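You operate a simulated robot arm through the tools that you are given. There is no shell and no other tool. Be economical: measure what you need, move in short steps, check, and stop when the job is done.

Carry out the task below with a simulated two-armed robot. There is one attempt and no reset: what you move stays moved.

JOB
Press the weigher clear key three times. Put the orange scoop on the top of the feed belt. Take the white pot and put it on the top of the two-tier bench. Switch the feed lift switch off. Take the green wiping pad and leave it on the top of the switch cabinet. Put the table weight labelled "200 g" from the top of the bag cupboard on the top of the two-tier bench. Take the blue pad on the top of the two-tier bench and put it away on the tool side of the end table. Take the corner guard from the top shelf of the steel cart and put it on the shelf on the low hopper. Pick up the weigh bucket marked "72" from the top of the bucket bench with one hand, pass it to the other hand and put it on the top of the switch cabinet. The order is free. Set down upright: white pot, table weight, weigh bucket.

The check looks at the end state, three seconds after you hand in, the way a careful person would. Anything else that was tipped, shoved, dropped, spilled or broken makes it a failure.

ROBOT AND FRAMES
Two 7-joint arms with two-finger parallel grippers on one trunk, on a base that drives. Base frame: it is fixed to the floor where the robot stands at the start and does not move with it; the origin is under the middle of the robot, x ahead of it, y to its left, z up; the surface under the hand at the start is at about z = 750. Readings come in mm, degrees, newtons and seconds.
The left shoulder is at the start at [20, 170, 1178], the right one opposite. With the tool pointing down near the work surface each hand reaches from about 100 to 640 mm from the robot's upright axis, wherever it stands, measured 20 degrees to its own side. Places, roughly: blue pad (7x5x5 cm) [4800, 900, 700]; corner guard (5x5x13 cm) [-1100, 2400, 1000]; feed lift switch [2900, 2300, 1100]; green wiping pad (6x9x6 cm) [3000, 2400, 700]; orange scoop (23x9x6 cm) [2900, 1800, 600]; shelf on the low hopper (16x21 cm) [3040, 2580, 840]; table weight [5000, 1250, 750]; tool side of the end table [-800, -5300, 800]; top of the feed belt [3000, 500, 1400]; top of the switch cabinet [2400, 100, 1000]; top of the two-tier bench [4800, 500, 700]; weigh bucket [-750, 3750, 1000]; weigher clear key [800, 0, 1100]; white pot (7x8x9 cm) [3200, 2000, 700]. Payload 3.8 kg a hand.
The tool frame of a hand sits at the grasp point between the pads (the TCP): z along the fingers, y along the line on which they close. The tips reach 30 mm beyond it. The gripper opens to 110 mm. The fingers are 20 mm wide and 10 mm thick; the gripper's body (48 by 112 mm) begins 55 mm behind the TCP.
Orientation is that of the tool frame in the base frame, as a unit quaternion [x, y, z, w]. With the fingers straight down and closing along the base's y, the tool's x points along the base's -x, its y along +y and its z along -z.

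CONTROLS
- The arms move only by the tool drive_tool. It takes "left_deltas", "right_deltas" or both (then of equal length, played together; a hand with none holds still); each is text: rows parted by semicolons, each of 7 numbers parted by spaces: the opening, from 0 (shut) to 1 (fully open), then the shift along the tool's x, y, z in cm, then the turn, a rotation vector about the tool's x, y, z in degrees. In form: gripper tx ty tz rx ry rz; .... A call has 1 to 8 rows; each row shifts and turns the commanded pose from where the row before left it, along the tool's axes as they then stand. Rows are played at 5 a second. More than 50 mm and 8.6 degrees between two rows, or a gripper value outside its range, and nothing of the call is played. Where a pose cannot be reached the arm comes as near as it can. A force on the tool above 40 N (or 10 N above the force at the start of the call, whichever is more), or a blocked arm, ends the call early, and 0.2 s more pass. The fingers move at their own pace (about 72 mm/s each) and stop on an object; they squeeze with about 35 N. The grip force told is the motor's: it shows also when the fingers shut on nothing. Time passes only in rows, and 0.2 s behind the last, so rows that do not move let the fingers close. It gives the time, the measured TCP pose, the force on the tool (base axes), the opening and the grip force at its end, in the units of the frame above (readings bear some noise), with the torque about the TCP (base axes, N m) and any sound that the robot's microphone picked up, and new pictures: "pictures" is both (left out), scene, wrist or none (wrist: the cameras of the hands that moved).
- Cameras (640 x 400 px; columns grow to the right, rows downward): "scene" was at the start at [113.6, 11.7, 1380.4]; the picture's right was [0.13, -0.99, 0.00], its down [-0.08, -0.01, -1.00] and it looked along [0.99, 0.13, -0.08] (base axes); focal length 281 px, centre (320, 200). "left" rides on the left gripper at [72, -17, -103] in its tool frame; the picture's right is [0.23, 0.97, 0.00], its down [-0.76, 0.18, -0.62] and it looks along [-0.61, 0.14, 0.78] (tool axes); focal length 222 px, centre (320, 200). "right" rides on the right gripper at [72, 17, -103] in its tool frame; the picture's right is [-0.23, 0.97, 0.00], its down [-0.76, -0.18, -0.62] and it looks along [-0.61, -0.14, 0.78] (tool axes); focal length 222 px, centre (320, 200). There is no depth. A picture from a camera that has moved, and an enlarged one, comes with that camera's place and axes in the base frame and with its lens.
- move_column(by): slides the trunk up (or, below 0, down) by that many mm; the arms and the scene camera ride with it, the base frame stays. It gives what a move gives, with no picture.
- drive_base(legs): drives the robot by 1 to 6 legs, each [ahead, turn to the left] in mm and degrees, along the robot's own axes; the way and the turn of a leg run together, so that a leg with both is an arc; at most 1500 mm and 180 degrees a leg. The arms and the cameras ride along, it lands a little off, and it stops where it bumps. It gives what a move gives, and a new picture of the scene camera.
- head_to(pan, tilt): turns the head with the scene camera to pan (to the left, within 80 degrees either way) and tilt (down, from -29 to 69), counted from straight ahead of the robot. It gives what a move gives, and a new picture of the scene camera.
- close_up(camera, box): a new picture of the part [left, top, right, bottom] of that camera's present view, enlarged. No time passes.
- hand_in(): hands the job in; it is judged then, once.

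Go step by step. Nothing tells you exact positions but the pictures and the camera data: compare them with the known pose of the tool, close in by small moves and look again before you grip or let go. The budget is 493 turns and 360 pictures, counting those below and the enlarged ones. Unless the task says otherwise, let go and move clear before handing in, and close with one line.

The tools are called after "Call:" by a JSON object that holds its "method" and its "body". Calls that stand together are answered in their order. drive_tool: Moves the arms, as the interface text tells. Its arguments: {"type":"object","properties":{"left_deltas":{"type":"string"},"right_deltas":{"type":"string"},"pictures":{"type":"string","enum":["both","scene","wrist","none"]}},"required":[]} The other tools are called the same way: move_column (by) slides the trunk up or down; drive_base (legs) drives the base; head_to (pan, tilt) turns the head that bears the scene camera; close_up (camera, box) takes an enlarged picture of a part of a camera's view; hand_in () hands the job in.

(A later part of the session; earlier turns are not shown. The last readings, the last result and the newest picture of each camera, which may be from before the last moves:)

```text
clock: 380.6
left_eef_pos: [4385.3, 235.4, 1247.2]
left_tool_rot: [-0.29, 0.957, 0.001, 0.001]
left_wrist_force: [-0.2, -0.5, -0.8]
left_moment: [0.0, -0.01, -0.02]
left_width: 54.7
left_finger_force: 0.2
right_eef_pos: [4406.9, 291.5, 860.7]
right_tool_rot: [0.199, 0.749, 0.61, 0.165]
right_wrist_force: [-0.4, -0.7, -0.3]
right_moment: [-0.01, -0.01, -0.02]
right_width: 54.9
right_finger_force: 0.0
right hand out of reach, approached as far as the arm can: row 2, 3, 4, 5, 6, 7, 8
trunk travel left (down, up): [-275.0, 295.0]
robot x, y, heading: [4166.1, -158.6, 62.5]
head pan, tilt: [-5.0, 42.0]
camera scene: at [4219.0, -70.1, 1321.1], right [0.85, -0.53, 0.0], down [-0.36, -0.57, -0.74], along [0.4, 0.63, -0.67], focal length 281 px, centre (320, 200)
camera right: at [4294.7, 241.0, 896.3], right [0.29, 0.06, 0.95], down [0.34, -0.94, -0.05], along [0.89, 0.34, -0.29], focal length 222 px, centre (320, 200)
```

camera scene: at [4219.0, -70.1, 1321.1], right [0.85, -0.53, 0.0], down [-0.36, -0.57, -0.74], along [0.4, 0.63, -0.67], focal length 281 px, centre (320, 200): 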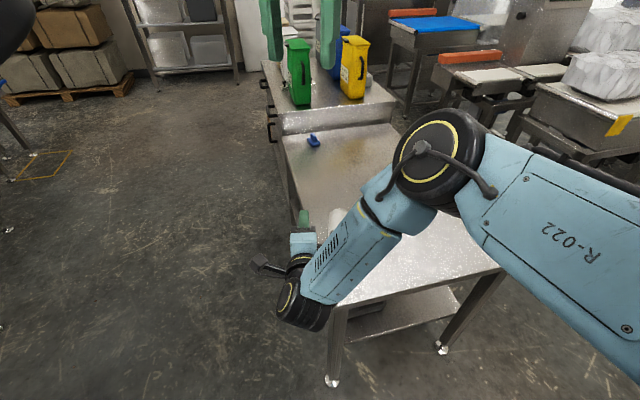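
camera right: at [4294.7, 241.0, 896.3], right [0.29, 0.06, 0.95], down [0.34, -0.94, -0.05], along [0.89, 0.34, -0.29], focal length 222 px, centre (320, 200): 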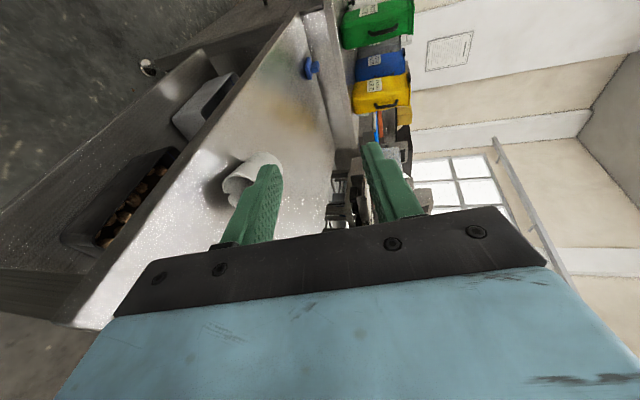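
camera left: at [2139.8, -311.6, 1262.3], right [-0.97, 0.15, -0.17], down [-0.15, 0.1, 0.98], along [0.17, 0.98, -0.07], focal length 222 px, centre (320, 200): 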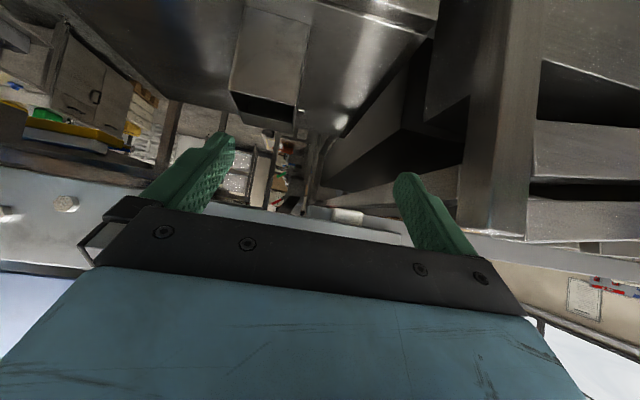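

The reach is poor at this trunk height. I raise the hand, lower the trunk and try again.

Call:
{"method": "drive_tool", "body": {"right_deltas": "0.5 -2.2 3.6 -2.2 0 0 0;0.5 -2.2 3.6 -2.2 0 0 0;0.5 -2.2 3.6 -2.2 0 0 0;0.5 -2.2 3.6 -2.2 0 0 0;0.5 -2.2 3.6 -2.2 0 0 0;0.5 -2.2 3.6 -2.2 0 0 0", "pictures": "none"}}

Call:
{"method": "move_column", "body": {"by": -180}}

Call:
{"method": "head_to", "body": {"pan": -5, "tilt": 35}}

```text
clock: 382.0
left_eef_pos: [4385.3, 236.2, 1246.1]
left_tool_rot: [-0.29, 0.957, 0.002, 0.0]
left_wrist_force: [-0.3, -0.6, 0.5]
left_moment: [-0.02, -0.03, 0.01]
left_width: 55.2
left_finger_force: 0.1
right_eef_pos: [4485.2, 157.1, 1099.3]
right_tool_rot: [0.193, 0.746, 0.616, 0.16]
right_wrist_force: [0.0, -0.9, 0.2]
right_moment: [-0.02, 0.03, 0.0]
right_width: 55.1
right_finger_force: 0.1
right hand out of reach, approached as far as the arm can: row 6
trunk travel left (down, up): [-275.0, 295.0]
robot x, y, heading: [4159.5, -161.5, 62.6]
head pan, tilt: [-5.0, 42.0]
```

```text
clock: 384.0
left_eef_pos: [4386.6, 235.3, 1066.8]
left_tool_rot: [-0.291, 0.957, 0.001, 0.001]
left_wrist_force: [0.1, 0.0, -0.5]
left_moment: [0.02, -0.01, 0.0]
left_width: 54.8
left_finger_force: 0.1
right_eef_pos: [4486.1, 158.3, 918.3]
right_tool_rot: [0.193, 0.748, 0.616, 0.159]
right_wrist_force: [0.3, -0.2, -0.1]
right_moment: [-0.01, 0.0, 0.02]
right_width: 54.9
right_finger_force: 0.0
trunk travel left (down, up): [-95.0, 475.0]
robot x, y, heading: [4167.0, -154.3, 62.8]
head pan, tilt: [-5.0, 42.0]
```

```text
clock: 384.7
left_eef_pos: [4386.1, 235.2, 1066.3]
left_tool_rot: [-0.29, 0.957, 0.002, 0.0]
left_wrist_force: [0.2, -0.3, 0.0]
left_moment: [0.01, 0.02, 0.04]
left_width: 55.2
left_finger_force: 0.1
right_eef_pos: [4485.0, 157.7, 918.0]
right_tool_rot: [0.193, 0.747, 0.616, 0.159]
right_wrist_force: [0.1, 0.2, -0.3]
right_moment: [0.0, -0.04, -0.03]
right_width: 54.9
right_finger_force: 0.1
trunk travel left (down, up): [-95.0, 475.0]
robot x, y, heading: [4164.6, -158.7, 62.8]
head pan, tilt: [-5.0, 35.0]
camera scene: at [4222.1, -66.3, 1151.5], right [0.85, -0.53, 0.0], down [-0.31, -0.49, -0.82], along [0.44, 0.69, -0.57], focal length 281 px, centre (320, 200)
```

scene: 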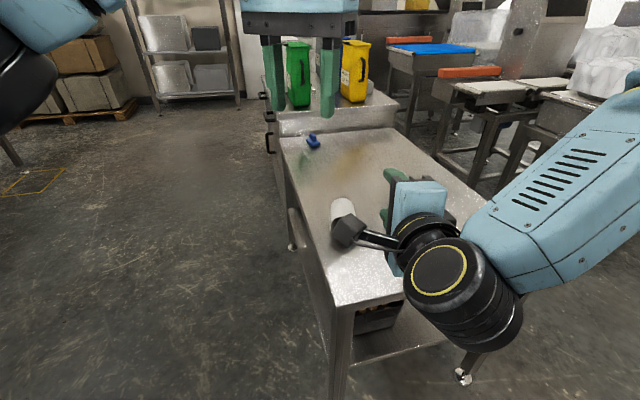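

Call:
{"method": "drive_tool", "body": {"right_deltas": "0.5 0.88 -3.1 2.8 0 0 0;0.5 0.88 -3.1 2.8 0 0 0;0.5 0.88 -3.1 2.8 0 0 0;0.5 0.88 -3.1 2.8 0 0 0", "pictures": "both"}}

```text
clock: 385.7
left_eef_pos: [4385.8, 235.7, 1067.6]
left_tool_rot: [-0.29, 0.957, 0.001, 0.001]
left_wrist_force: [-1.0, -0.9, -0.3]
left_moment: [0.02, 0.05, -0.01]
left_width: 54.7
left_finger_force: 0.2
right_eef_pos: [4469.4, 257.1, 788.1]
right_tool_rot: [0.195, 0.747, 0.614, 0.162]
right_wrist_force: [-0.1, -0.2, 0.5]
right_moment: [0.0, -0.03, 0.0]
right_width: 55.0
right_finger_force: 0.0
right hand out of reach, approached as far as the arm can: row 2, 3, 4
trunk travel left (down, up): [-95.0, 475.0]
robot x, y, heading: [4163.0, -160.1, 62.6]
head pan, tilt: [-5.0, 35.0]
camera scene: at [4222.2, -66.0, 1151.4], right [0.85, -0.53, 0.0], down [-0.31, -0.49, -0.82], along [0.44, 0.69, -0.57], focal length 281 px, centre (320, 200)
camera right: at [4358.0, 206.0, 823.2], right [0.29, 0.05, 0.96], down [0.35, -0.94, -0.05], along [0.89, 0.35, -0.29], focal length 222 px, centre (320, 200)
```

scene: 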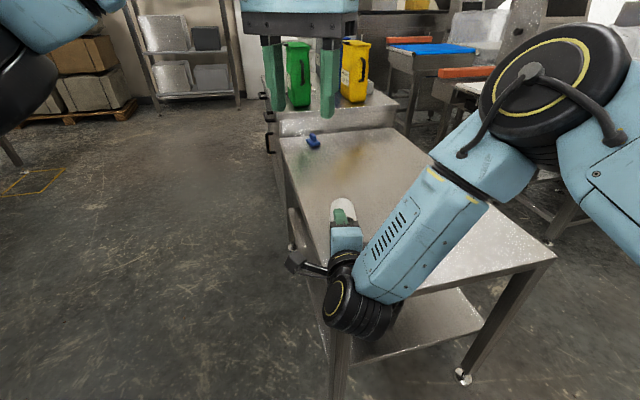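
right: 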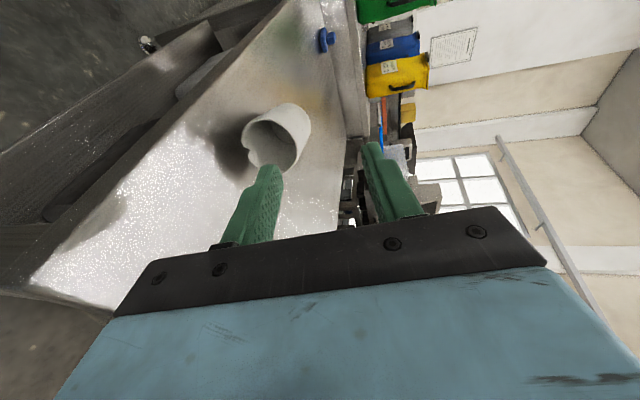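

Call:
{"method": "drive_tool", "body": {"right_deltas": "0.5 0 4 -3 0 0 0;0.5 0 4 -3 0 0 0", "pictures": "none"}}

Call:
{"method": "drive_base", "body": {"legs": [[0, -28]]}}

```text
clock: 386.3
left_eef_pos: [4386.7, 234.8, 1067.2]
left_tool_rot: [-0.289, 0.957, 0.002, 0.0]
left_wrist_force: [0.5, 0.1, 0.0]
left_moment: [0.02, -0.01, 0.0]
left_width: 55.3
left_finger_force: 0.1
right_eef_pos: [4451.1, 220.3, 879.2]
right_tool_rot: [0.193, 0.747, 0.615, 0.159]
right_wrist_force: [-0.2, -0.1, 0.2]
right_moment: [-0.04, 0.02, 0.02]
right_width: 55.0
right_finger_force: 0.2
trunk travel left (down, up): [-95.0, 475.0]
robot x, y, heading: [4164.5, -159.8, 62.7]
head pan, tilt: [-5.0, 35.0]
```

```text
clock: 388.1
left_eef_pos: [4550.1, 77.7, 1067.9]
left_tool_rot: [-0.041, 0.999, 0.002, 0.0]
left_wrist_force: [0.5, 0.6, -0.9]
left_moment: [-0.01, 0.0, 0.03]
left_width: 55.0
left_finger_force: 0.0
right_eef_pos: [4599.5, 33.6, 879.2]
right_tool_rot: [0.374, 0.675, 0.556, 0.309]
right_wrist_force: [-0.8, 0.5, 0.9]
right_moment: [0.0, 0.0, 0.01]
right_width: 54.9
right_finger_force: 0.0
trunk travel left (down, up): [-95.0, 475.0]
robot x, y, heading: [4164.1, -156.0, 33.8]
head pan, tilt: [-5.0, 35.0]
camera scene: at [4260.3, -105.7, 1151.5], right [0.48, -0.88, 0.0], down [-0.5, -0.28, -0.82], along [0.72, 0.39, -0.57], focal length 281 px, centre (320, 200)
```

scene: 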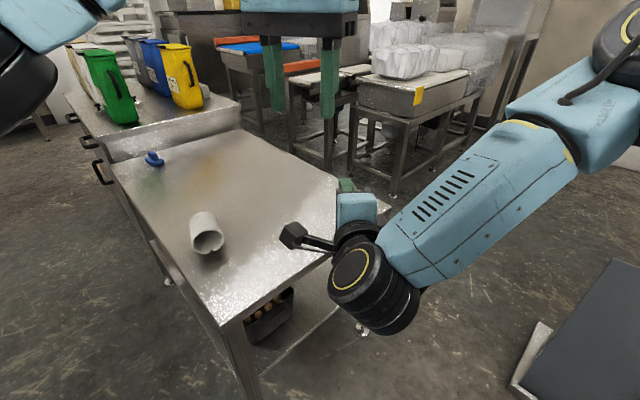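

Call:
{"method": "drive_tool", "body": {"left_deltas": "0.5 2 3 -3 0 0 0;0.5 2 3 -3 0 0 0;0.5 2 3 -3 0 0 0;0.5 2 3 -3 0 0 0;0.5 2 3 -3 0 0 0;0.5 2 3 -3 0 0 0", "right_deltas": "0.5 0 0 0 0 6.4 -1.24;0.5 0 0 0 0 6.4 -1.24;0.5 0 0 0 0 6.4 -1.24;0.5 0 0 0 0 6.4 -1.24;0.5 0 0 0 0 0 0;0.5 0 0 0 0 0 0", "pictures": "scene"}}

```text
clock: 389.5
left_eef_pos: [4405.6, 247.0, 1242.3]
left_tool_rot: [-0.04, 0.999, 0.002, 0.004]
left_wrist_force: [-0.6, 1.1, 0.5]
left_moment: [-0.08, -0.03, -0.01]
left_width: 54.8
left_finger_force: 0.0
left hand out of reach, approached as far as the arm can: row 6
right_eef_pos: [4506.6, 88.7, 916.3]
right_tool_rot: [0.223, 0.742, 0.606, 0.181]
right_wrist_force: [0.8, 0.2, 0.1]
right_moment: [-0.02, 0.0, -0.03]
right_width: 55.1
right_finger_force: 0.1
right hand out of reach, approached as far as the arm can: row 2, 3, 4
trunk travel left (down, up): [-95.0, 475.0]
robot x, y, heading: [4163.0, -159.0, 33.7]
head pan, tilt: [-5.0, 35.0]
camera scene: at [4265.5, -106.9, 1169.2], right [0.43, -0.9, 0.0], down [-0.36, -0.17, -0.92], along [0.83, 0.39, -0.4], focal length 281 px, centre (320, 200)
```

scene: 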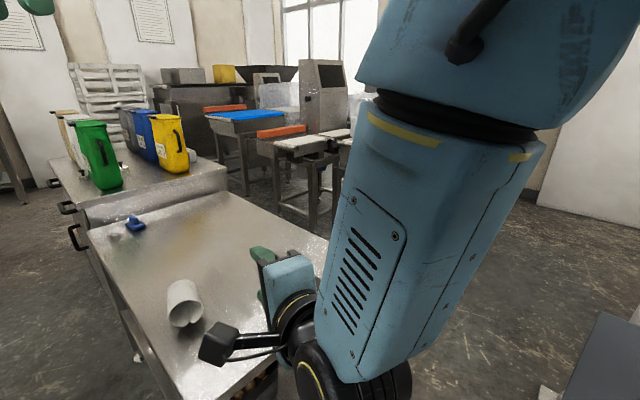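

The right arm presses the head in this posture; I back out and will use the opposite roll.

Call:
{"method": "drive_tool", "body": {"right_deltas": "0.5 0 0 0 0 -6.4 1.24;0.5 0 0 0 0 -6.4 1.24;0.5 -4 2 0 0 0 0;0.5 -3 2 0 0 0 0;0.5 0 0 0 0 0 -8.5;0.5 0 0 0 0 0 -8.5;0.5 0 0 0 0 0 -8.5;0.5 0 0 0 0 0 -8.5", "pictures": "none"}}

Call:
{"method": "drive_tool", "body": {"right_deltas": "0.5 0 0 0 0 0 -8.5;0.5 0 0 0 0 0 -8.5;0.5 0 0 0 0 0 -8.5;0.5 0 0 0 0 0 -8.5;0.5 0 0 0 0 0 -8.5;0.5 0 0 0 0 0 -8.5;0.5 0 0 0 0 0 0;0.5 0 0 0 0 0 0", "pictures": "scene"}}

```text
clock: 391.3
left_eef_pos: [4408.0, 245.5, 1240.5]
left_tool_rot: [-0.041, 0.999, 0.002, 0.002]
left_wrist_force: [0.3, 0.9, -0.2]
left_moment: [0.01, -0.01, 0.02]
left_width: 55.1
left_finger_force: 0.0
right_eef_pos: [4561.8, 43.8, 958.0]
right_tool_rot: [0.073, 0.769, 0.489, 0.405]
right_wrist_force: [0.1, 0.0, 0.5]
right_moment: [0.0, -0.01, 0.01]
right_width: 54.9
right_finger_force: 0.0
trunk travel left (down, up): [-95.0, 475.0]
robot x, y, heading: [4164.0, -159.1, 33.6]
head pan, tilt: [-5.0, 35.0]
```

```text
clock: 393.1
left_eef_pos: [4407.9, 245.3, 1240.7]
left_tool_rot: [-0.04, 0.999, 0.002, 0.001]
left_wrist_force: [-0.2, -0.2, 0.2]
left_moment: [-0.02, 0.0, -0.01]
left_width: 54.9
left_finger_force: 0.1
right_eef_pos: [4560.9, 43.6, 957.8]
right_tool_rot: [-0.264, 0.725, 0.268, 0.576]
right_wrist_force: [-0.4, 0.6, 0.9]
right_moment: [0.0, 0.02, -0.03]
right_width: 54.8
right_finger_force: 0.1
trunk travel left (down, up): [-95.0, 475.0]
robot x, y, heading: [4166.3, -160.5, 33.6]
head pan, tilt: [-5.0, 35.0]
camera scene: at [4260.2, -105.5, 1151.5], right [0.48, -0.88, 0.0], down [-0.5, -0.28, -0.82], along [0.72, 0.39, -0.57], focal length 281 px, centre (320, 200)
```

scene: 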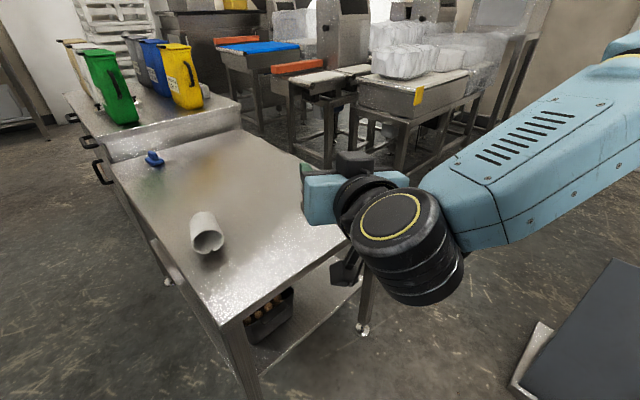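

Call:
{"method": "drive_tool", "body": {"right_deltas": "0.5 0 0 0 -6.35 0.55 -1.25;0.5 0 0 0 -6.35 0.55 -1.25;0.5 0 0 0 0 0 -5;0.5 0 0 0 0 7 0;0.5 0 0 0 0 7 0", "pictures": "none"}}

Call:
{"method": "close_up", "body": {"camera": "scene", "box": [170, 190, 250, 270]}}

```text
clock: 394.3
left_eef_pos: [4407.6, 244.8, 1240.2]
left_tool_rot: [-0.041, 0.999, 0.002, 0.001]
left_wrist_force: [0.6, -0.7, 1.0]
left_moment: [-0.02, 0.01, -0.02]
left_width: 55.2
left_finger_force: 0.1
right_eef_pos: [4562.0, 44.6, 957.1]
right_tool_rot: [-0.345, 0.77, 0.219, 0.49]
right_wrist_force: [-0.4, 1.0, -0.4]
right_moment: [0.01, -0.02, 0.03]
right_width: 54.9
right_finger_force: 0.1
right hand out of reach, approached as far as the arm can: row 1, 2
trunk travel left (down, up): [-95.0, 475.0]
robot x, y, heading: [4164.9, -159.4, 33.8]
head pan, tilt: [-5.0, 35.0]
```

```text
5.00 times, centred on (210, 230) of scene
camera zoom: at [4260.2, -105.5, 1151.5], right [0.48, -0.88, 0.0], down [-0.5, -0.28, -0.82], along [0.72, 0.39, -0.57], focal length 1404 px, centre (870, 50)
```

zoom: 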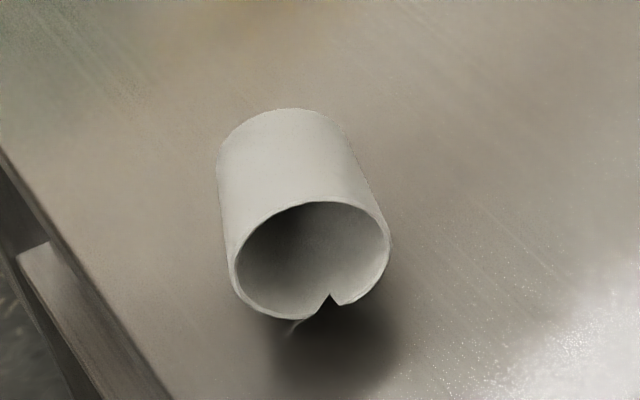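

Call:
{"method": "drive_tool", "body": {"right_deltas": "0.55 1.58 2.48 3 0 0 0;0.55 1.58 2.48 3 0 0 0;0.55 1.58 2.48 3 0 0 0;0.55 1.58 2.48 3 0 0 0;0.55 1.58 2.48 3 0 0 0;0.55 1.58 2.48 3 0 0 0;0.55 1.58 2.48 3 0 0 0", "pictures": "both"}}

```text
clock: 395.9
left_eef_pos: [4408.4, 246.6, 1241.5]
left_tool_rot: [-0.042, 0.999, 0.001, 0.002]
left_wrist_force: [0.4, 0.0, -0.7]
left_moment: [0.01, 0.05, 0.0]
left_width: 55.0
left_finger_force: 0.1
right_eef_pos: [4527.7, 265.2, 771.2]
right_tool_rot: [-0.345, 0.77, 0.219, 0.491]
right_wrist_force: [0.1, -1.8, -0.6]
right_moment: [0.0, 0.03, 0.02]
right_width: 60.5
right_finger_force: 0.0
trunk travel left (down, up): [-95.0, 475.0]
robot x, y, heading: [4163.2, -162.2, 33.5]
head pan, tilt: [-5.0, 35.0]
camera scene: at [4260.0, -105.1, 1151.5], right [0.48, -0.88, 0.0], down [-0.5, -0.28, -0.82], along [0.72, 0.39, -0.57], focal length 281 px, centre (320, 200)
camera right: at [4431.6, 182.7, 748.7], right [-0.66, 0.72, 0.21], down [-0.03, -0.3, 0.95], along [0.75, 0.63, 0.22], focal length 222 px, centre (320, 200)
```

scene: 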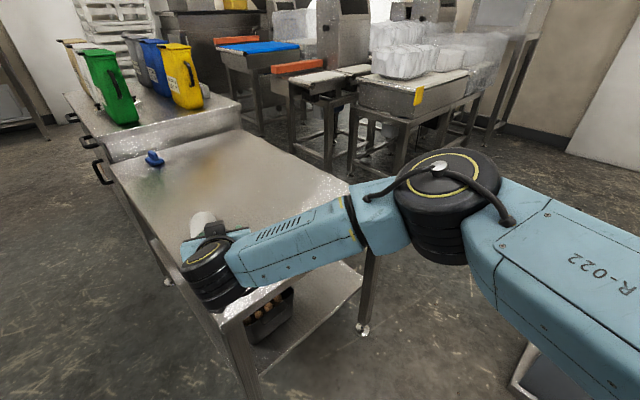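
right: 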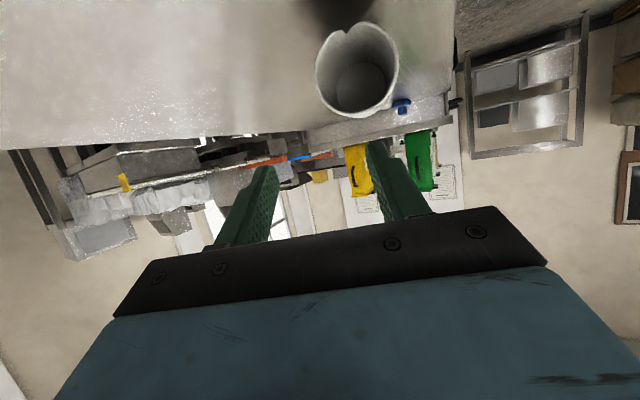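

Call:
{"method": "drive_tool", "body": {"right_deltas": "0.55 0.35 0.15 3 0 0 0;0.55 0.35 0.15 3 0 0 0", "pictures": "wrist"}}

```text
clock: 396.5
left_eef_pos: [4408.4, 244.9, 1240.5]
left_tool_rot: [-0.04, 0.999, 0.001, 0.002]
left_wrist_force: [0.0, 0.4, -0.2]
left_moment: [0.01, 0.02, -0.04]
left_width: 55.1
left_finger_force: 0.0
right_eef_pos: [4559.1, 307.9, 737.7]
right_tool_rot: [-0.345, 0.77, 0.219, 0.49]
right_wrist_force: [0.3, -0.4, -0.7]
right_moment: [0.03, 0.0, 0.02]
right_width: 60.6
right_finger_force: 0.0
trunk travel left (down, up): [-95.0, 475.0]
robot x, y, heading: [4163.6, -161.2, 33.8]
head pan, tilt: [-5.0, 35.0]
camera right: at [4464.1, 225.8, 716.2], right [-0.66, 0.72, 0.21], down [-0.03, -0.3, 0.95], along [0.75, 0.63, 0.22], focal length 222 px, centre (320, 200)
```

right: 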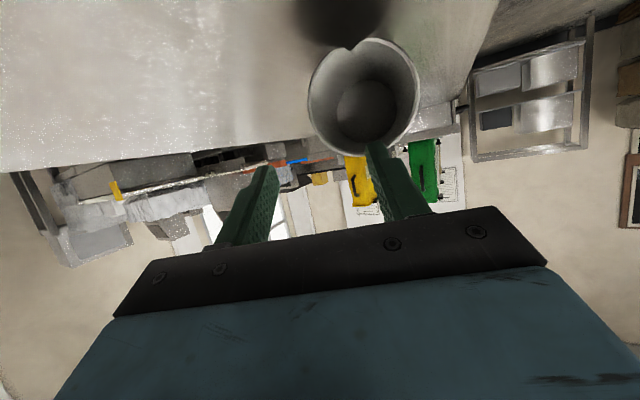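

Call:
{"method": "drive_tool", "body": {"right_deltas": "0.55 0.7 0 1.5 0 0 0;0.55 0.4 0 1.7 0 0 0;0.55 0.4 0 1.7 0 0 0", "pictures": "both"}}

```text
clock: 397.3
left_eef_pos: [4408.5, 246.5, 1240.8]
left_tool_rot: [-0.041, 0.999, 0.002, 0.001]
left_wrist_force: [0.3, 0.7, -0.1]
left_moment: [0.03, -0.02, -0.01]
left_width: 55.1
left_finger_force: 0.1
right_eef_pos: [4584.0, 332.9, 703.1]
right_tool_rot: [-0.346, 0.77, 0.22, 0.489]
right_wrist_force: [-0.4, 0.2, 0.2]
right_moment: [0.0, 0.01, 0.02]
right_width: 60.6
right_finger_force: 0.1
trunk travel left (down, up): [-95.0, 475.0]
robot x, y, heading: [4164.8, -160.6, 33.7]
head pan, tilt: [-5.0, 35.0]
camera scene: at [4260.1, -105.7, 1151.5], right [0.48, -0.88, 0.0], down [-0.5, -0.28, -0.82], along [0.72, 0.39, -0.57], focal length 281 px, centre (320, 200)
camera right: at [4488.9, 250.3, 680.5], right [-0.66, 0.72, 0.21], down [-0.03, -0.3, 0.95], along [0.75, 0.63, 0.22], focal length 222 px, centre (320, 200)
```

scene: 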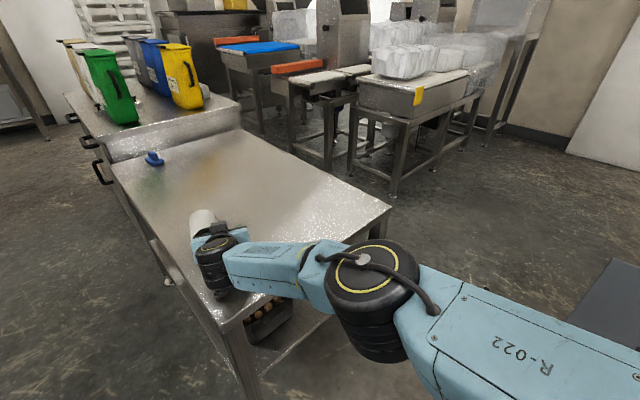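
right: 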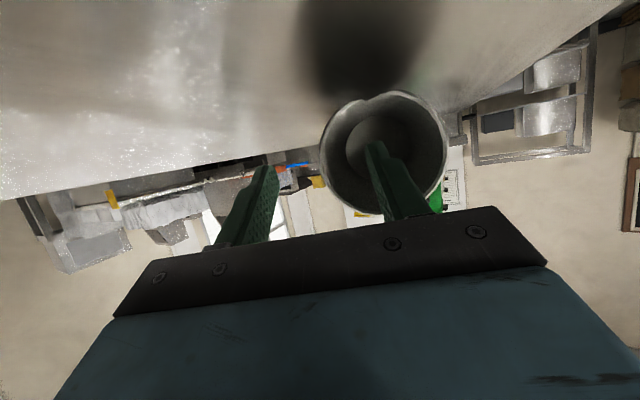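

Call:
{"method": "drive_tool", "body": {"right_deltas": "0.55 -0.7 0 1.2 0 0 0;0 0 0 0 0 0 0;0 0 0 0 0 0 0;0 0 0 0 0 0 0", "pictures": "wrist"}}

```text
clock: 398.3
left_eef_pos: [4408.9, 246.4, 1241.5]
left_tool_rot: [-0.04, 0.999, 0.001, 0.002]
left_wrist_force: [-0.5, 0.8, -0.3]
left_moment: [-0.02, -0.01, 0.03]
left_width: 55.0
left_finger_force: 0.0
right_eef_pos: [4591.6, 334.8, 706.5]
right_tool_rot: [-0.345, 0.771, 0.219, 0.489]
right_wrist_force: [0.2, -0.5, -0.2]
right_moment: [-0.03, 0.01, -0.05]
right_width: 4.8
right_finger_force: 35.4
right hand out of reach, approached as far as the arm can: row 1
trunk travel left (down, up): [-95.0, 475.0]
robot x, y, heading: [4166.8, -156.2, 33.7]
head pan, tilt: [-5.0, 35.0]
camera right: at [4496.1, 251.2, 684.1], right [-0.66, 0.72, 0.21], down [-0.03, -0.3, 0.95], along [0.75, 0.63, 0.22], focal length 222 px, centre (320, 200)
```

right: 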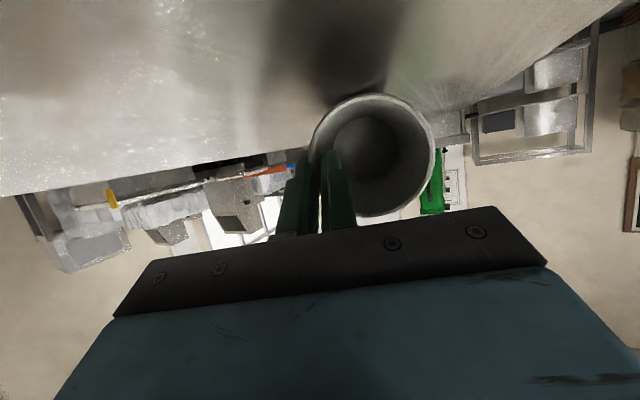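

The wall is pinched (4.8 mm). I lift it.

Call:
{"method": "drive_tool", "body": {"right_deltas": "0 -1.8 0 -0.85 0 0 0;0 -3.6 0 -1.7 0 0 0;0 -4 0 -1.9 0 0 0;0 -4 0 -1.9 0 0 0", "pictures": "both"}}

```text
clock: 399.3
left_eef_pos: [4408.3, 245.6, 1240.9]
left_tool_rot: [-0.041, 0.999, 0.002, 0.002]
left_wrist_force: [-0.3, 0.3, 0.1]
left_moment: [-0.01, -0.01, -0.02]
left_width: 55.1
left_finger_force: 0.0
right_eef_pos: [4587.8, 328.7, 853.1]
right_tool_rot: [-0.344, 0.77, 0.219, 0.49]
right_wrist_force: [0.1, 0.0, -0.3]
right_moment: [-0.06, -0.03, 0.01]
right_width: 4.3
right_finger_force: 35.4
trunk travel left (down, up): [-95.0, 475.0]
robot x, y, heading: [4162.7, -157.1, 33.6]
head pan, tilt: [-5.0, 35.0]
camera scene: at [4260.0, -105.7, 1151.5], right [0.48, -0.88, 0.0], down [-0.5, -0.28, -0.82], along [0.72, 0.39, -0.57], focal length 281 px, centre (320, 200)
camera right: at [4492.2, 246.5, 831.1], right [-0.66, 0.72, 0.21], down [-0.03, -0.3, 0.95], along [0.75, 0.63, 0.22], focal length 222 px, centre (320, 200)
```

scene: 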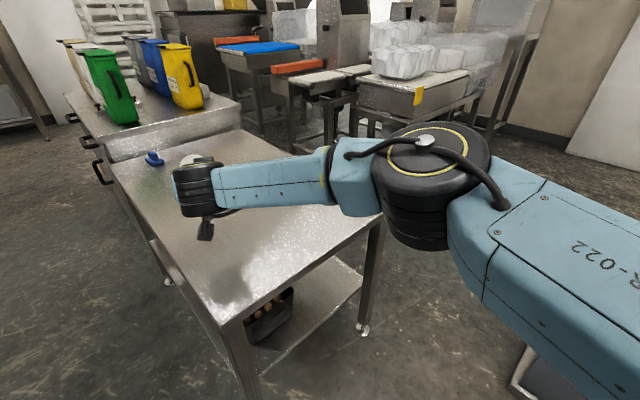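
right: 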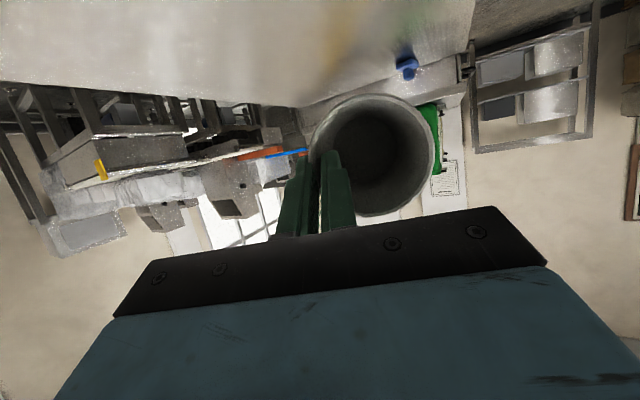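

Call:
{"method": "drive_tool", "body": {"right_deltas": "0 0.46 -0.37 -4.1 0 0 0;0 0.46 -0.37 -4.1 0 0 0;0 0.46 -0.37 -4.1 0 0 0;0 0 0 0 0.43 8.4 -0.94;0 0 0 0 0.43 8.4 -0.94;0 0 0 0 0.43 8.4 -0.94;0 0 0 0 0.43 8.4 -0.94;0 0 0 0 0.43 8.4 -0.94", "pictures": "none"}}

Call:
{"method": "drive_tool", "body": {"right_deltas": "0 0 0 0 0.43 8.4 -0.94;0 0 0 0 0.43 8.4 -0.94;0 0 0 0 0.43 8.4 -0.94;0 0 0 0 0.43 8.4 -0.94;0 0 0 0 0.43 8.4 -0.94;0 0 0 0 0.43 8.4 -0.94", "pictures": "both"}}

```text
clock: 401.1
left_eef_pos: [4408.8, 245.9, 1240.4]
left_tool_rot: [-0.042, 0.999, 0.003, 0.002]
left_wrist_force: [-0.1, 0.3, -0.8]
left_moment: [-0.01, -0.01, 0.0]
left_width: 54.9
left_finger_force: 0.1
right_eef_pos: [4520.6, 240.1, 894.8]
right_tool_rot: [-0.422, 0.884, 0.047, 0.195]
right_wrist_force: [-0.4, 0.0, -0.2]
right_moment: [-0.01, -0.02, -0.05]
right_width: 3.7
right_finger_force: 34.9
trunk travel left (down, up): [-95.0, 475.0]
robot x, y, heading: [4160.5, -161.4, 33.6]
head pan, tilt: [-5.0, 35.0]
```

```text
clock: 402.5
left_eef_pos: [4408.2, 245.4, 1242.3]
left_tool_rot: [-0.042, 0.999, 0.002, 0.002]
left_wrist_force: [-0.7, -0.8, 0.8]
left_moment: [-0.01, -0.03, -0.01]
left_width: 54.7
left_finger_force: 0.1
right_eef_pos: [4528.6, 125.9, 887.2]
right_tool_rot: [-0.439, 0.863, -0.165, -0.187]
right_wrist_force: [0.4, -0.2, -1.4]
right_moment: [0.03, -0.03, 0.0]
right_width: 2.6
right_finger_force: 35.5
right hand out of reach, approached as far as the arm can: row 2, 3, 4, 5, 6
trunk travel left (down, up): [-95.0, 475.0]
robot x, y, heading: [4166.6, -163.2, 33.9]
head pan, tilt: [-5.0, 35.0]
camera scene: at [4260.0, -106.1, 1151.6], right [0.48, -0.88, 0.0], down [-0.5, -0.27, -0.82], along [0.72, 0.39, -0.57], focal length 281 px, centre (320, 200)
camera right: at [4493.2, 130.7, 1009.3], right [-0.67, 0.7, -0.23], down [0.67, 0.71, 0.21], along [0.31, -0.01, -0.95], focal length 222 px, centre (320, 200)
```

scene: 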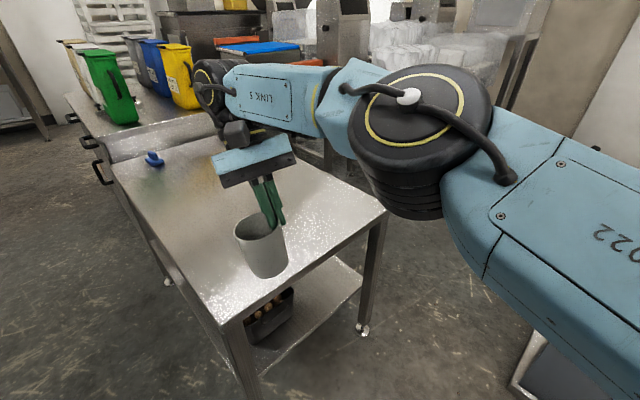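
right: 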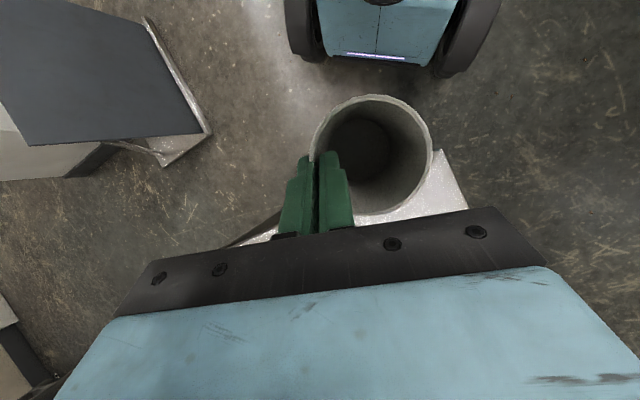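

The pot is upright in the pinch. The hand cannot reach inward enough from here, so I check grip stability, then reposition the base closer along the bench end.

Call:
{"method": "drive_tool", "body": {"right_deltas": "0 0 0 0 0 0 0;0 0 0 0 0 0 0", "pictures": "none"}}

Call:
{"method": "drive_base", "body": {"legs": [[0, -20]]}}

```text
clock: 403.1
left_eef_pos: [4408.1, 246.0, 1240.4]
left_tool_rot: [-0.041, 0.999, 0.002, 0.001]
left_wrist_force: [-0.8, -0.1, 0.0]
left_moment: [0.03, 0.03, 0.0]
left_width: 55.1
left_finger_force: 0.0
right_eef_pos: [4528.0, 126.6, 887.9]
right_tool_rot: [-0.44, 0.862, -0.166, -0.187]
right_wrist_force: [0.7, -0.8, -1.3]
right_moment: [0.02, -0.04, -0.04]
right_width: 1.9
right_finger_force: 34.9
trunk travel left (down, up): [-95.0, 475.0]
robot x, y, heading: [4164.2, -164.3, 33.8]
head pan, tilt: [-5.0, 35.0]
```

```text
clock: 404.6
left_eef_pos: [4533.5, 136.8, 1240.6]
left_tool_rot: [0.135, 0.991, 0.001, 0.002]
left_wrist_force: [-0.4, -0.2, -0.6]
left_moment: [0.03, 0.0, 0.03]
left_width: 55.1
left_finger_force: 0.1
right_eef_pos: [4604.3, -15.9, 886.2]
right_tool_rot: [-0.282, 0.926, -0.13, -0.213]
right_wrist_force: [0.0, 0.6, -0.6]
right_moment: [0.02, -0.01, 0.01]
right_width: 1.9
right_finger_force: 35.4
trunk travel left (down, up): [-95.0, 475.0]
robot x, y, heading: [4166.3, -160.1, 13.8]
head pan, tilt: [-5.0, 35.0]
camera scene: at [4273.3, -141.8, 1151.5], right [0.15, -0.99, 0.0], down [-0.57, -0.09, -0.82], along [0.81, 0.12, -0.57], focal length 281 px, centre (320, 200)
```

scene: 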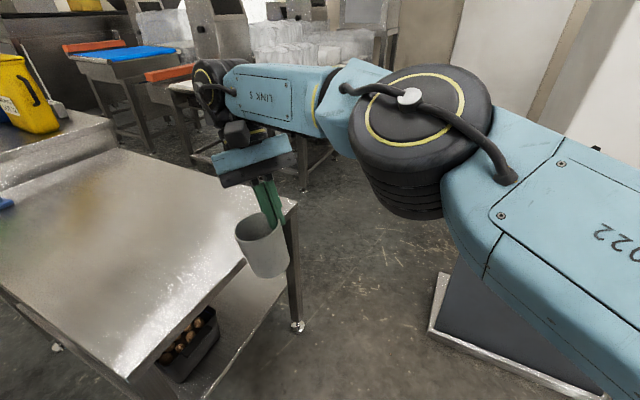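

Call:
{"method": "drive_base", "body": {"legs": [[0, -20], [370, 0], [0, 40]]}}

Call:
{"method": "drive_base", "body": {"legs": [[0, 37]]}}

```text
clock: 409.9
left_eef_pos: [4761.2, 216.2, 1240.5]
left_tool_rot: [-0.059, 0.998, 0.002, 0.001]
left_wrist_force: [0.4, 0.3, -1.3]
left_moment: [-0.02, -0.03, 0.01]
left_width: 55.1
left_finger_force: 0.1
right_eef_pos: [4885.7, 102.7, 887.1]
right_tool_rot: [-0.455, 0.855, -0.17, -0.184]
right_wrist_force: [0.1, 0.3, -0.1]
right_moment: [0.03, -0.05, 0.01]
right_width: 1.6
right_finger_force: 34.9
trunk travel left (down, up): [-95.0, 475.0]
robot x, y, heading: [4531.3, -196.6, 36.1]
head pan, tilt: [-5.0, 35.0]
camera scene: at [4626.8, -139.6, 1151.5], right [0.51, -0.86, 0.0], down [-0.49, -0.29, -0.82], along [0.7, 0.42, -0.57], focal length 281 px, centre (320, 200)
```

scene: 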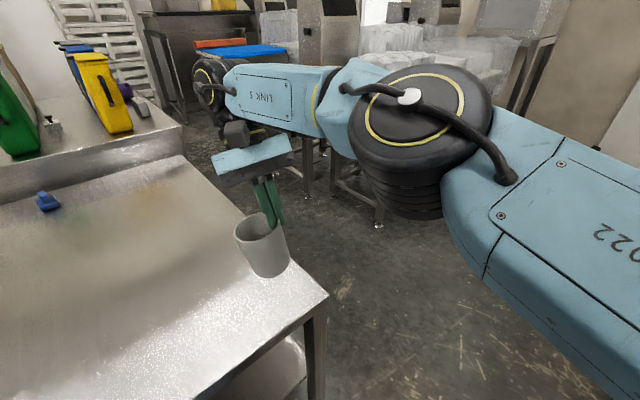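

```text
clock: 412.1
left_eef_pos: [4466.4, 271.4, 1240.2]
left_tool_rot: [-0.374, 0.927, 0.002, 0.001]
left_wrist_force: [0.7, -0.3, -0.7]
left_moment: [-0.01, -0.01, 0.02]
left_width: 55.1
left_finger_force: 0.1
right_eef_pos: [4634.4, 256.7, 886.9]
right_tool_rot: [0.702, -0.667, 0.218, 0.12]
right_wrist_force: [0.1, -0.1, -0.6]
right_moment: [0.02, -0.04, -0.02]
right_width: 1.5
right_finger_force: 34.8
trunk travel left (down, up): [-95.0, 475.0]
robot x, y, heading: [4534.2, -202.4, 73.0]
head pan, tilt: [-5.0, 35.0]
camera scene: at [4573.4, -95.7, 1151.5], right [0.93, -0.38, 0.0], down [-0.22, -0.53, -0.82], along [0.31, 0.76, -0.57], focal length 281 px, centre (320, 200)
```

scene: 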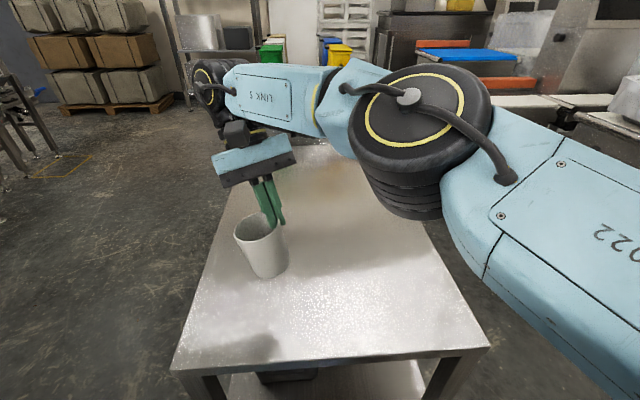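

Call:
{"method": "drive_tool", "body": {"right_deltas": "0 -1.86 0.49 3.5 0 0 0;0 -1.86 0.49 3.5 0 0 0;0 -1.16 0.3 2.2 0 0 0", "pictures": "scene"}}

Call:
{"method": "close_up", "body": {"camera": "scene", "box": [200, 150, 360, 330]}}

```text
clock: 412.9
left_eef_pos: [4466.3, 271.0, 1241.3]
left_tool_rot: [-0.374, 0.927, 0.003, 0.001]
left_wrist_force: [-0.4, -0.5, -1.1]
left_moment: [0.01, -0.02, 0.03]
left_width: 55.1
left_finger_force: 0.1
right_eef_pos: [4633.4, 252.3, 781.5]
right_tool_rot: [0.703, -0.667, 0.218, 0.12]
right_wrist_force: [0.3, 0.1, -0.2]
right_moment: [0.05, -0.05, -0.02]
right_width: 1.5
right_finger_force: 35.3
trunk travel left (down, up): [-95.0, 475.0]
robot x, y, heading: [4531.5, -198.3, 72.8]
head pan, tilt: [-5.0, 35.0]
camera scene: at [4573.8, -95.6, 1151.5], right [0.93, -0.38, 0.0], down [-0.22, -0.53, -0.82], along [0.31, 0.76, -0.57], focal length 281 px, centre (320, 200)
```

scene: 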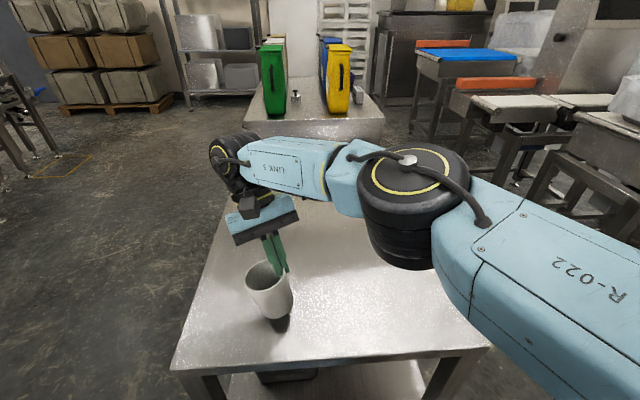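

```text
2.22 times, centred on (280, 240) of scene
camera zoom: at [4573.8, -95.6, 1151.5], right [0.93, -0.38, 0.0], down [-0.22, -0.53, -0.82], along [0.31, 0.76, -0.57], focal length 624 px, centre (409, 111)
```

zoom: 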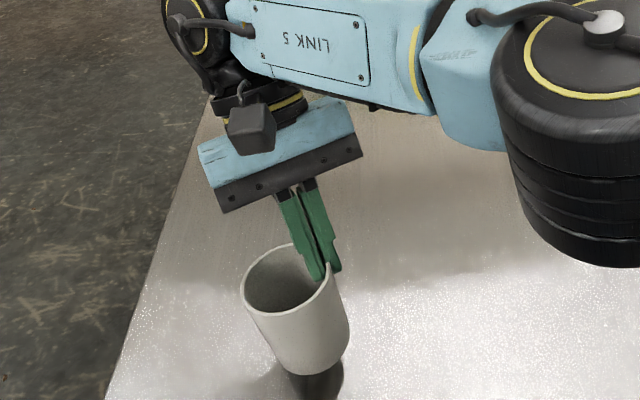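

Call:
{"method": "drive_tool", "body": {"right_deltas": "0 0 0 0 -4.5 -2.5 -2.05;0 0 0 0 -4.5 -2.5 -2.05", "pictures": "both"}}

Call:
{"method": "close_up", "body": {"camera": "scene", "box": [200, 150, 360, 330]}}

```text
clock: 413.5
left_eef_pos: [4466.7, 271.7, 1242.2]
left_tool_rot: [-0.374, 0.928, 0.002, 0.0]
left_wrist_force: [0.1, 0.2, 0.1]
left_moment: [0.0, -0.02, 0.01]
left_width: 54.9
left_finger_force: 0.1
right_eef_pos: [4633.4, 252.8, 782.1]
right_tool_rot: [0.723, -0.661, 0.129, 0.155]
right_wrist_force: [-0.5, 0.4, -0.4]
right_moment: [-0.01, 0.01, -0.01]
right_width: 1.3
right_finger_force: 35.5
trunk travel left (down, up): [-95.0, 475.0]
robot x, y, heading: [4532.9, -194.4, 72.7]
head pan, tilt: [-5.0, 35.0]
camera scene: at [4574.0, -95.7, 1151.5], right [0.93, -0.38, 0.0], down [-0.22, -0.53, -0.82], along [0.31, 0.76, -0.57], focal length 281 px, centre (320, 200)
camera right: at [4625.4, 224.9, 905.9], right [-0.99, 0.13, -0.04], down [0.12, 0.96, 0.27], along [0.07, 0.26, -0.96], focal length 222 px, centre (320, 200)
```

scene: 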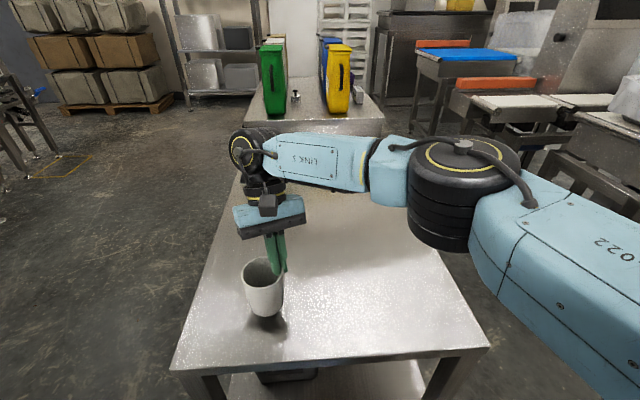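
right: 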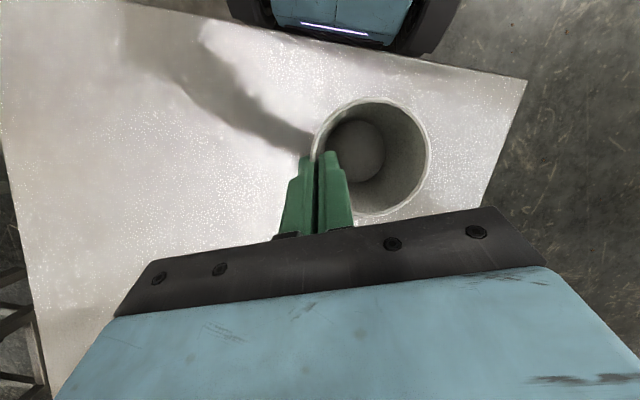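

```text
2.22 times, centred on (280, 240) of scene
camera zoom: at [4574.0, -95.7, 1151.5], right [0.93, -0.38, 0.0], down [-0.22, -0.53, -0.82], along [0.31, 0.76, -0.57], focal length 624 px, centre (409, 111)
```

zoom: 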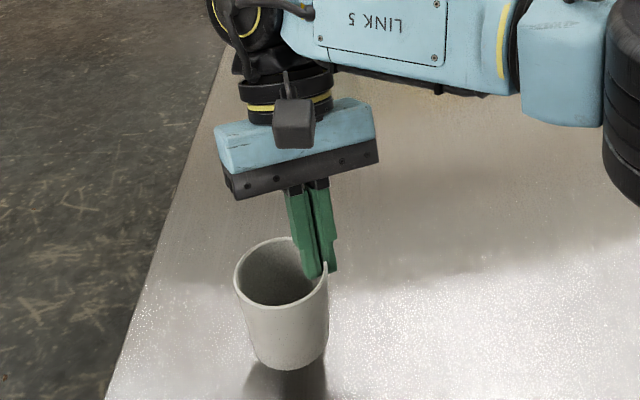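

Upright in both views. I lower it in small steps to the bench.

Call:
{"method": "drive_tool", "body": {"right_deltas": "0 -0.59 -0.08 1.38 0 0 0;0 -0.39 -0.05 0.92 0 0 0;0 -0.2 -0.03 0.46 0 0 0", "pictures": "none"}}

Call:
{"method": "drive_tool", "body": {"right_deltas": "0 -0.16 -0.02 0.37 0 0 0;0 -0.16 -0.02 0.37 0 0 0", "pictures": "scene"}}

```text
clock: 414.3
left_eef_pos: [4466.2, 269.7, 1242.8]
left_tool_rot: [-0.373, 0.928, 0.003, 0.002]
left_wrist_force: [0.2, -0.3, 0.3]
left_moment: [0.01, -0.02, -0.02]
left_width: 55.2
left_finger_force: 0.0
right_eef_pos: [4634.1, 254.0, 756.7]
right_tool_rot: [0.723, -0.661, 0.129, 0.154]
right_wrist_force: [2.3, -3.4, 21.7]
right_moment: [-0.53, -0.06, 0.0]
right_width: 1.2
right_finger_force: 35.0
trunk travel left (down, up): [-95.0, 475.0]
robot x, y, heading: [4534.4, -194.8, 72.7]
head pan, tilt: [-5.0, 35.0]
```

```text
clock: 414.7
left_eef_pos: [4466.5, 270.3, 1241.1]
left_tool_rot: [-0.374, 0.928, 0.002, 0.002]
left_wrist_force: [-0.5, 0.1, -0.8]
left_moment: [-0.01, -0.02, 0.03]
left_width: 55.2
left_finger_force: 0.0
right_eef_pos: [4632.8, 255.5, 754.7]
right_tool_rot: [0.723, -0.661, 0.128, 0.155]
right_wrist_force: [2.1, -4.9, 14.4]
right_moment: [-0.46, 0.01, 0.04]
right_width: 1.2
right_finger_force: 34.5
trunk travel left (down, up): [-95.0, 475.0]
robot x, y, heading: [4532.0, -200.8, 72.6]
head pan, tilt: [-5.0, 35.0]
stopped in row 2 (right hand): the force on the tool passed its limit at 42 N (the readings are from after the stop); the commanded pose is now the measured one
camera scene: at [4573.8, -96.4, 1151.4], right [0.93, -0.38, 0.0], down [-0.22, -0.53, -0.82], along [0.31, 0.76, -0.57], focal length 281 px, centre (320, 200)
```

scene: 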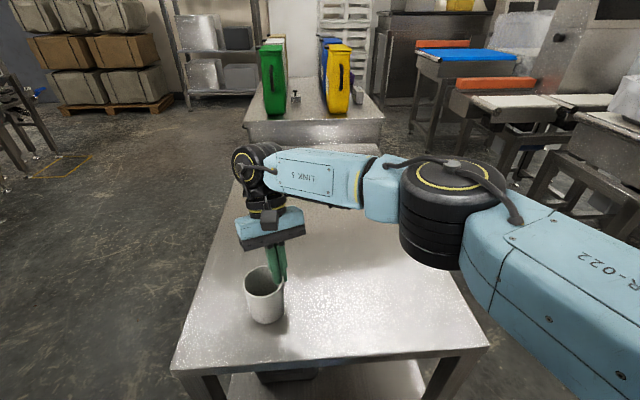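

Call:
{"method": "drive_tool", "body": {"right_deltas": "0.1 0 0 0 0 0 0;0.12 0 0 0 0 0 0;0.12 0 0 -1 0 0 0;0.12 0 0 -2 0 0 0;0.12 0 0 -3 0 0 0;0.2 0 0 -4 0 0 0;0.3 0 0 -4 0 0 0", "pictures": "both"}}

```text
clock: 416.3
left_eef_pos: [4466.7, 270.3, 1241.7]
left_tool_rot: [-0.373, 0.928, 0.002, 0.002]
left_wrist_force: [0.0, -0.2, -0.3]
left_moment: [-0.03, -0.03, 0.04]
left_width: 55.1
left_finger_force: 0.0
right_eef_pos: [4638.8, 283.9, 879.2]
right_tool_rot: [0.724, -0.661, 0.128, 0.153]
right_wrist_force: [-1.2, -1.1, 0.6]
right_moment: [0.02, 0.01, 0.02]
right_width: 33.2
right_finger_force: 0.1
right hand out of reach, approached as far as the arm can: row 6, 7
trunk travel left (down, up): [-95.0, 475.0]
robot x, y, heading: [4532.8, -196.3, 72.7]
head pan, tilt: [-5.0, 35.0]
camera scene: at [4573.4, -96.7, 1151.6], right [0.93, -0.38, 0.0], down [-0.22, -0.53, -0.82], along [0.31, 0.76, -0.57], focal length 281 px, centre (320, 200)
camera right: at [4631.4, 255.3, 1003.0], right [-0.99, 0.13, -0.04], down [0.12, 0.96, 0.27], along [0.07, 0.26, -0.96], focal length 222 px, centre (320, 200)
```

scene: 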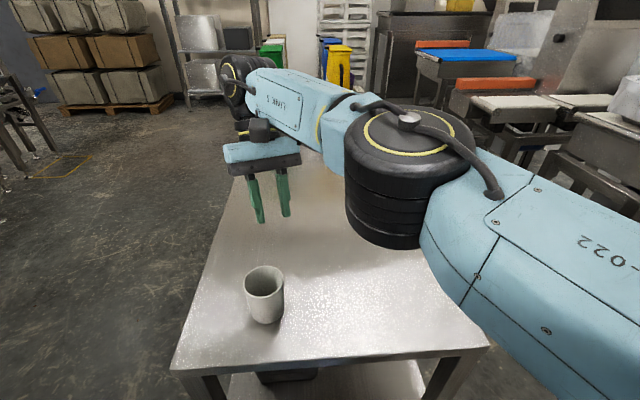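
right: 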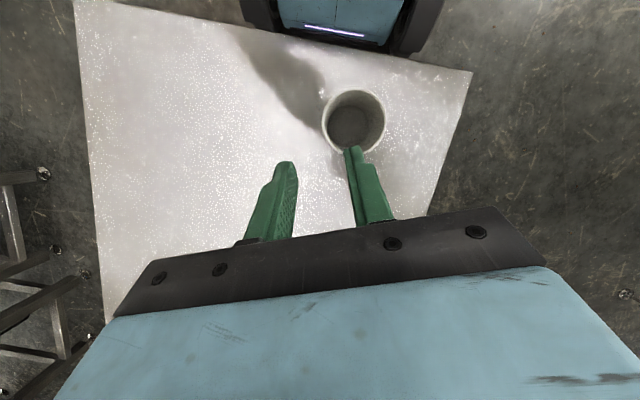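

The pot stands upright on the bench. I level the right hand, raise the trunk, and drive around to the bag cupboard for the weight.

Call:
{"method": "drive_tool", "body": {"right_deltas": "0.3 2 0 0 1 -7.6 0;0.3 2 0 0 1 -7.6 0;0.3 2 0 0 1 -7.6 0;0.3 3 0 -2 0 0 0;0.3 3 0 -3 0 0 0;0.3 3 0 -3 0 0 0", "pictures": "none"}}

Call:
{"method": "move_column", "body": {"by": 180}}

Call:
{"method": "drive_base", "body": {"legs": [[-120, 0], [0, 90], [470, 0], [0, -75], [1200, 0]]}}

Call:
{"method": "head_to", "body": {"pan": 0, "tilt": 20}}

```text
clock: 417.7
left_eef_pos: [4466.6, 269.6, 1242.0]
left_tool_rot: [-0.373, 0.928, 0.001, 0.001]
left_wrist_force: [-0.4, 0.1, 0.1]
left_moment: [0.01, -0.01, 0.0]
left_width: 54.9
left_finger_force: 0.0
right_eef_pos: [4653.2, 143.9, 977.0]
right_tool_rot: [0.738, -0.675, -0.001, 0.0]
right_wrist_force: [0.6, -0.2, 0.4]
right_moment: [-0.02, 0.0, -0.01]
right_width: 33.1
right_finger_force: 0.3
trunk travel left (down, up): [-95.0, 475.0]
robot x, y, heading: [4534.2, -192.0, 72.8]
head pan, tilt: [-5.0, 35.0]
```

```text
clock: 419.7
left_eef_pos: [4466.6, 270.7, 1421.0]
left_tool_rot: [-0.374, 0.928, 0.002, 0.001]
left_wrist_force: [-0.8, 0.1, 0.4]
left_moment: [-0.01, -0.01, -0.04]
left_width: 54.7
left_finger_force: 0.0
right_eef_pos: [4653.0, 143.7, 1157.0]
right_tool_rot: [0.738, -0.674, -0.001, 0.002]
right_wrist_force: [0.7, -0.9, -0.2]
right_moment: [-0.01, 0.03, -0.02]
right_width: 32.9
right_finger_force: 0.1
trunk travel left (down, up): [-275.0, 295.0]
robot x, y, heading: [4532.0, -195.5, 72.7]
head pan, tilt: [-5.0, 35.0]
```

```text
clock: 436.1
left_eef_pos: [3894.6, 1487.3, 1419.9]
left_tool_rot: [-0.502, 0.865, 0.002, 0.001]
left_wrist_force: [0.2, 0.4, 0.3]
left_moment: [0.01, 0.02, 0.04]
left_width: 55.2
left_finger_force: 0.1
right_eef_pos: [4107.6, 1417.3, 1155.7]
right_tool_rot: [0.827, -0.563, 0.0, 0.001]
right_wrist_force: [-0.6, 0.5, -0.8]
right_moment: [0.01, -0.02, -0.01]
right_width: 33.1
right_finger_force: 0.1
trunk travel left (down, up): [-275.0, 295.0]
robot x, y, heading: [4085.7, 1057.6, 89.4]
head pan, tilt: [-5.0, 35.0]
camera scene: at [4099.9, 1165.1, 1331.5], right [0.99, -0.1, 0.0], down [-0.06, -0.57, -0.82], along [0.08, 0.81, -0.57], focal length 281 px, centre (320, 200)
```

scene: 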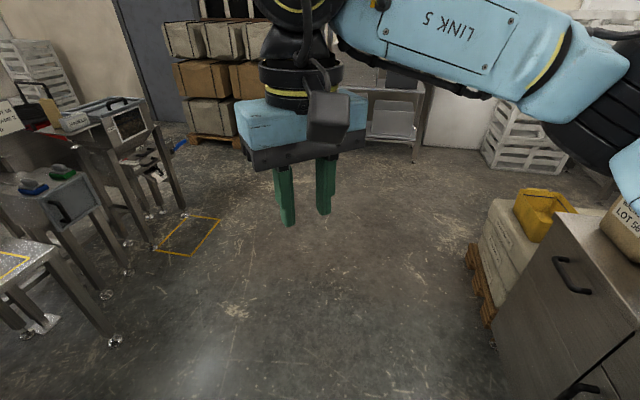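

```text
clock: 436.9
left_eef_pos: [3893.9, 1487.6, 1421.1]
left_tool_rot: [-0.502, 0.865, 0.002, 0.001]
left_wrist_force: [0.3, 0.2, 0.3]
left_moment: [0.0, 0.02, 0.0]
left_width: 55.0
left_finger_force: 0.0
right_eef_pos: [4107.9, 1417.9, 1156.4]
right_tool_rot: [0.827, -0.562, 0.0, 0.001]
right_wrist_force: [0.0, 0.4, 0.2]
right_moment: [0.02, 0.0, -0.01]
right_width: 33.1
right_finger_force: 0.0
trunk travel left (down, up): [-275.0, 295.0]
robot x, y, heading: [4091.8, 1057.0, 89.5]
head pan, tilt: [0.0, 20.0]
camera scene: at [4092.3, 1170.3, 1355.3], right [1.0, -0.01, 0.0], down [0.0, -0.34, -0.94], along [0.01, 0.94, -0.34], focal length 281 px, centre (320, 200)
```

scene: 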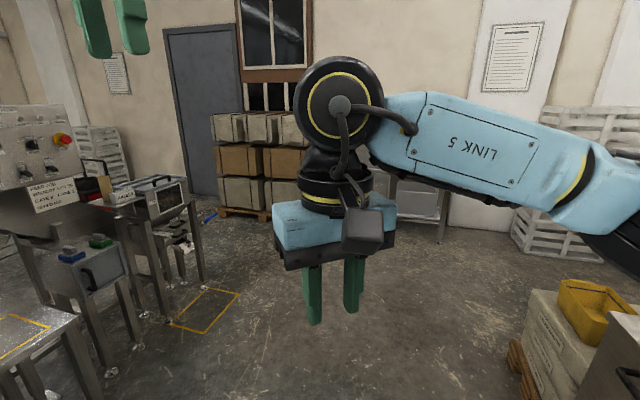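

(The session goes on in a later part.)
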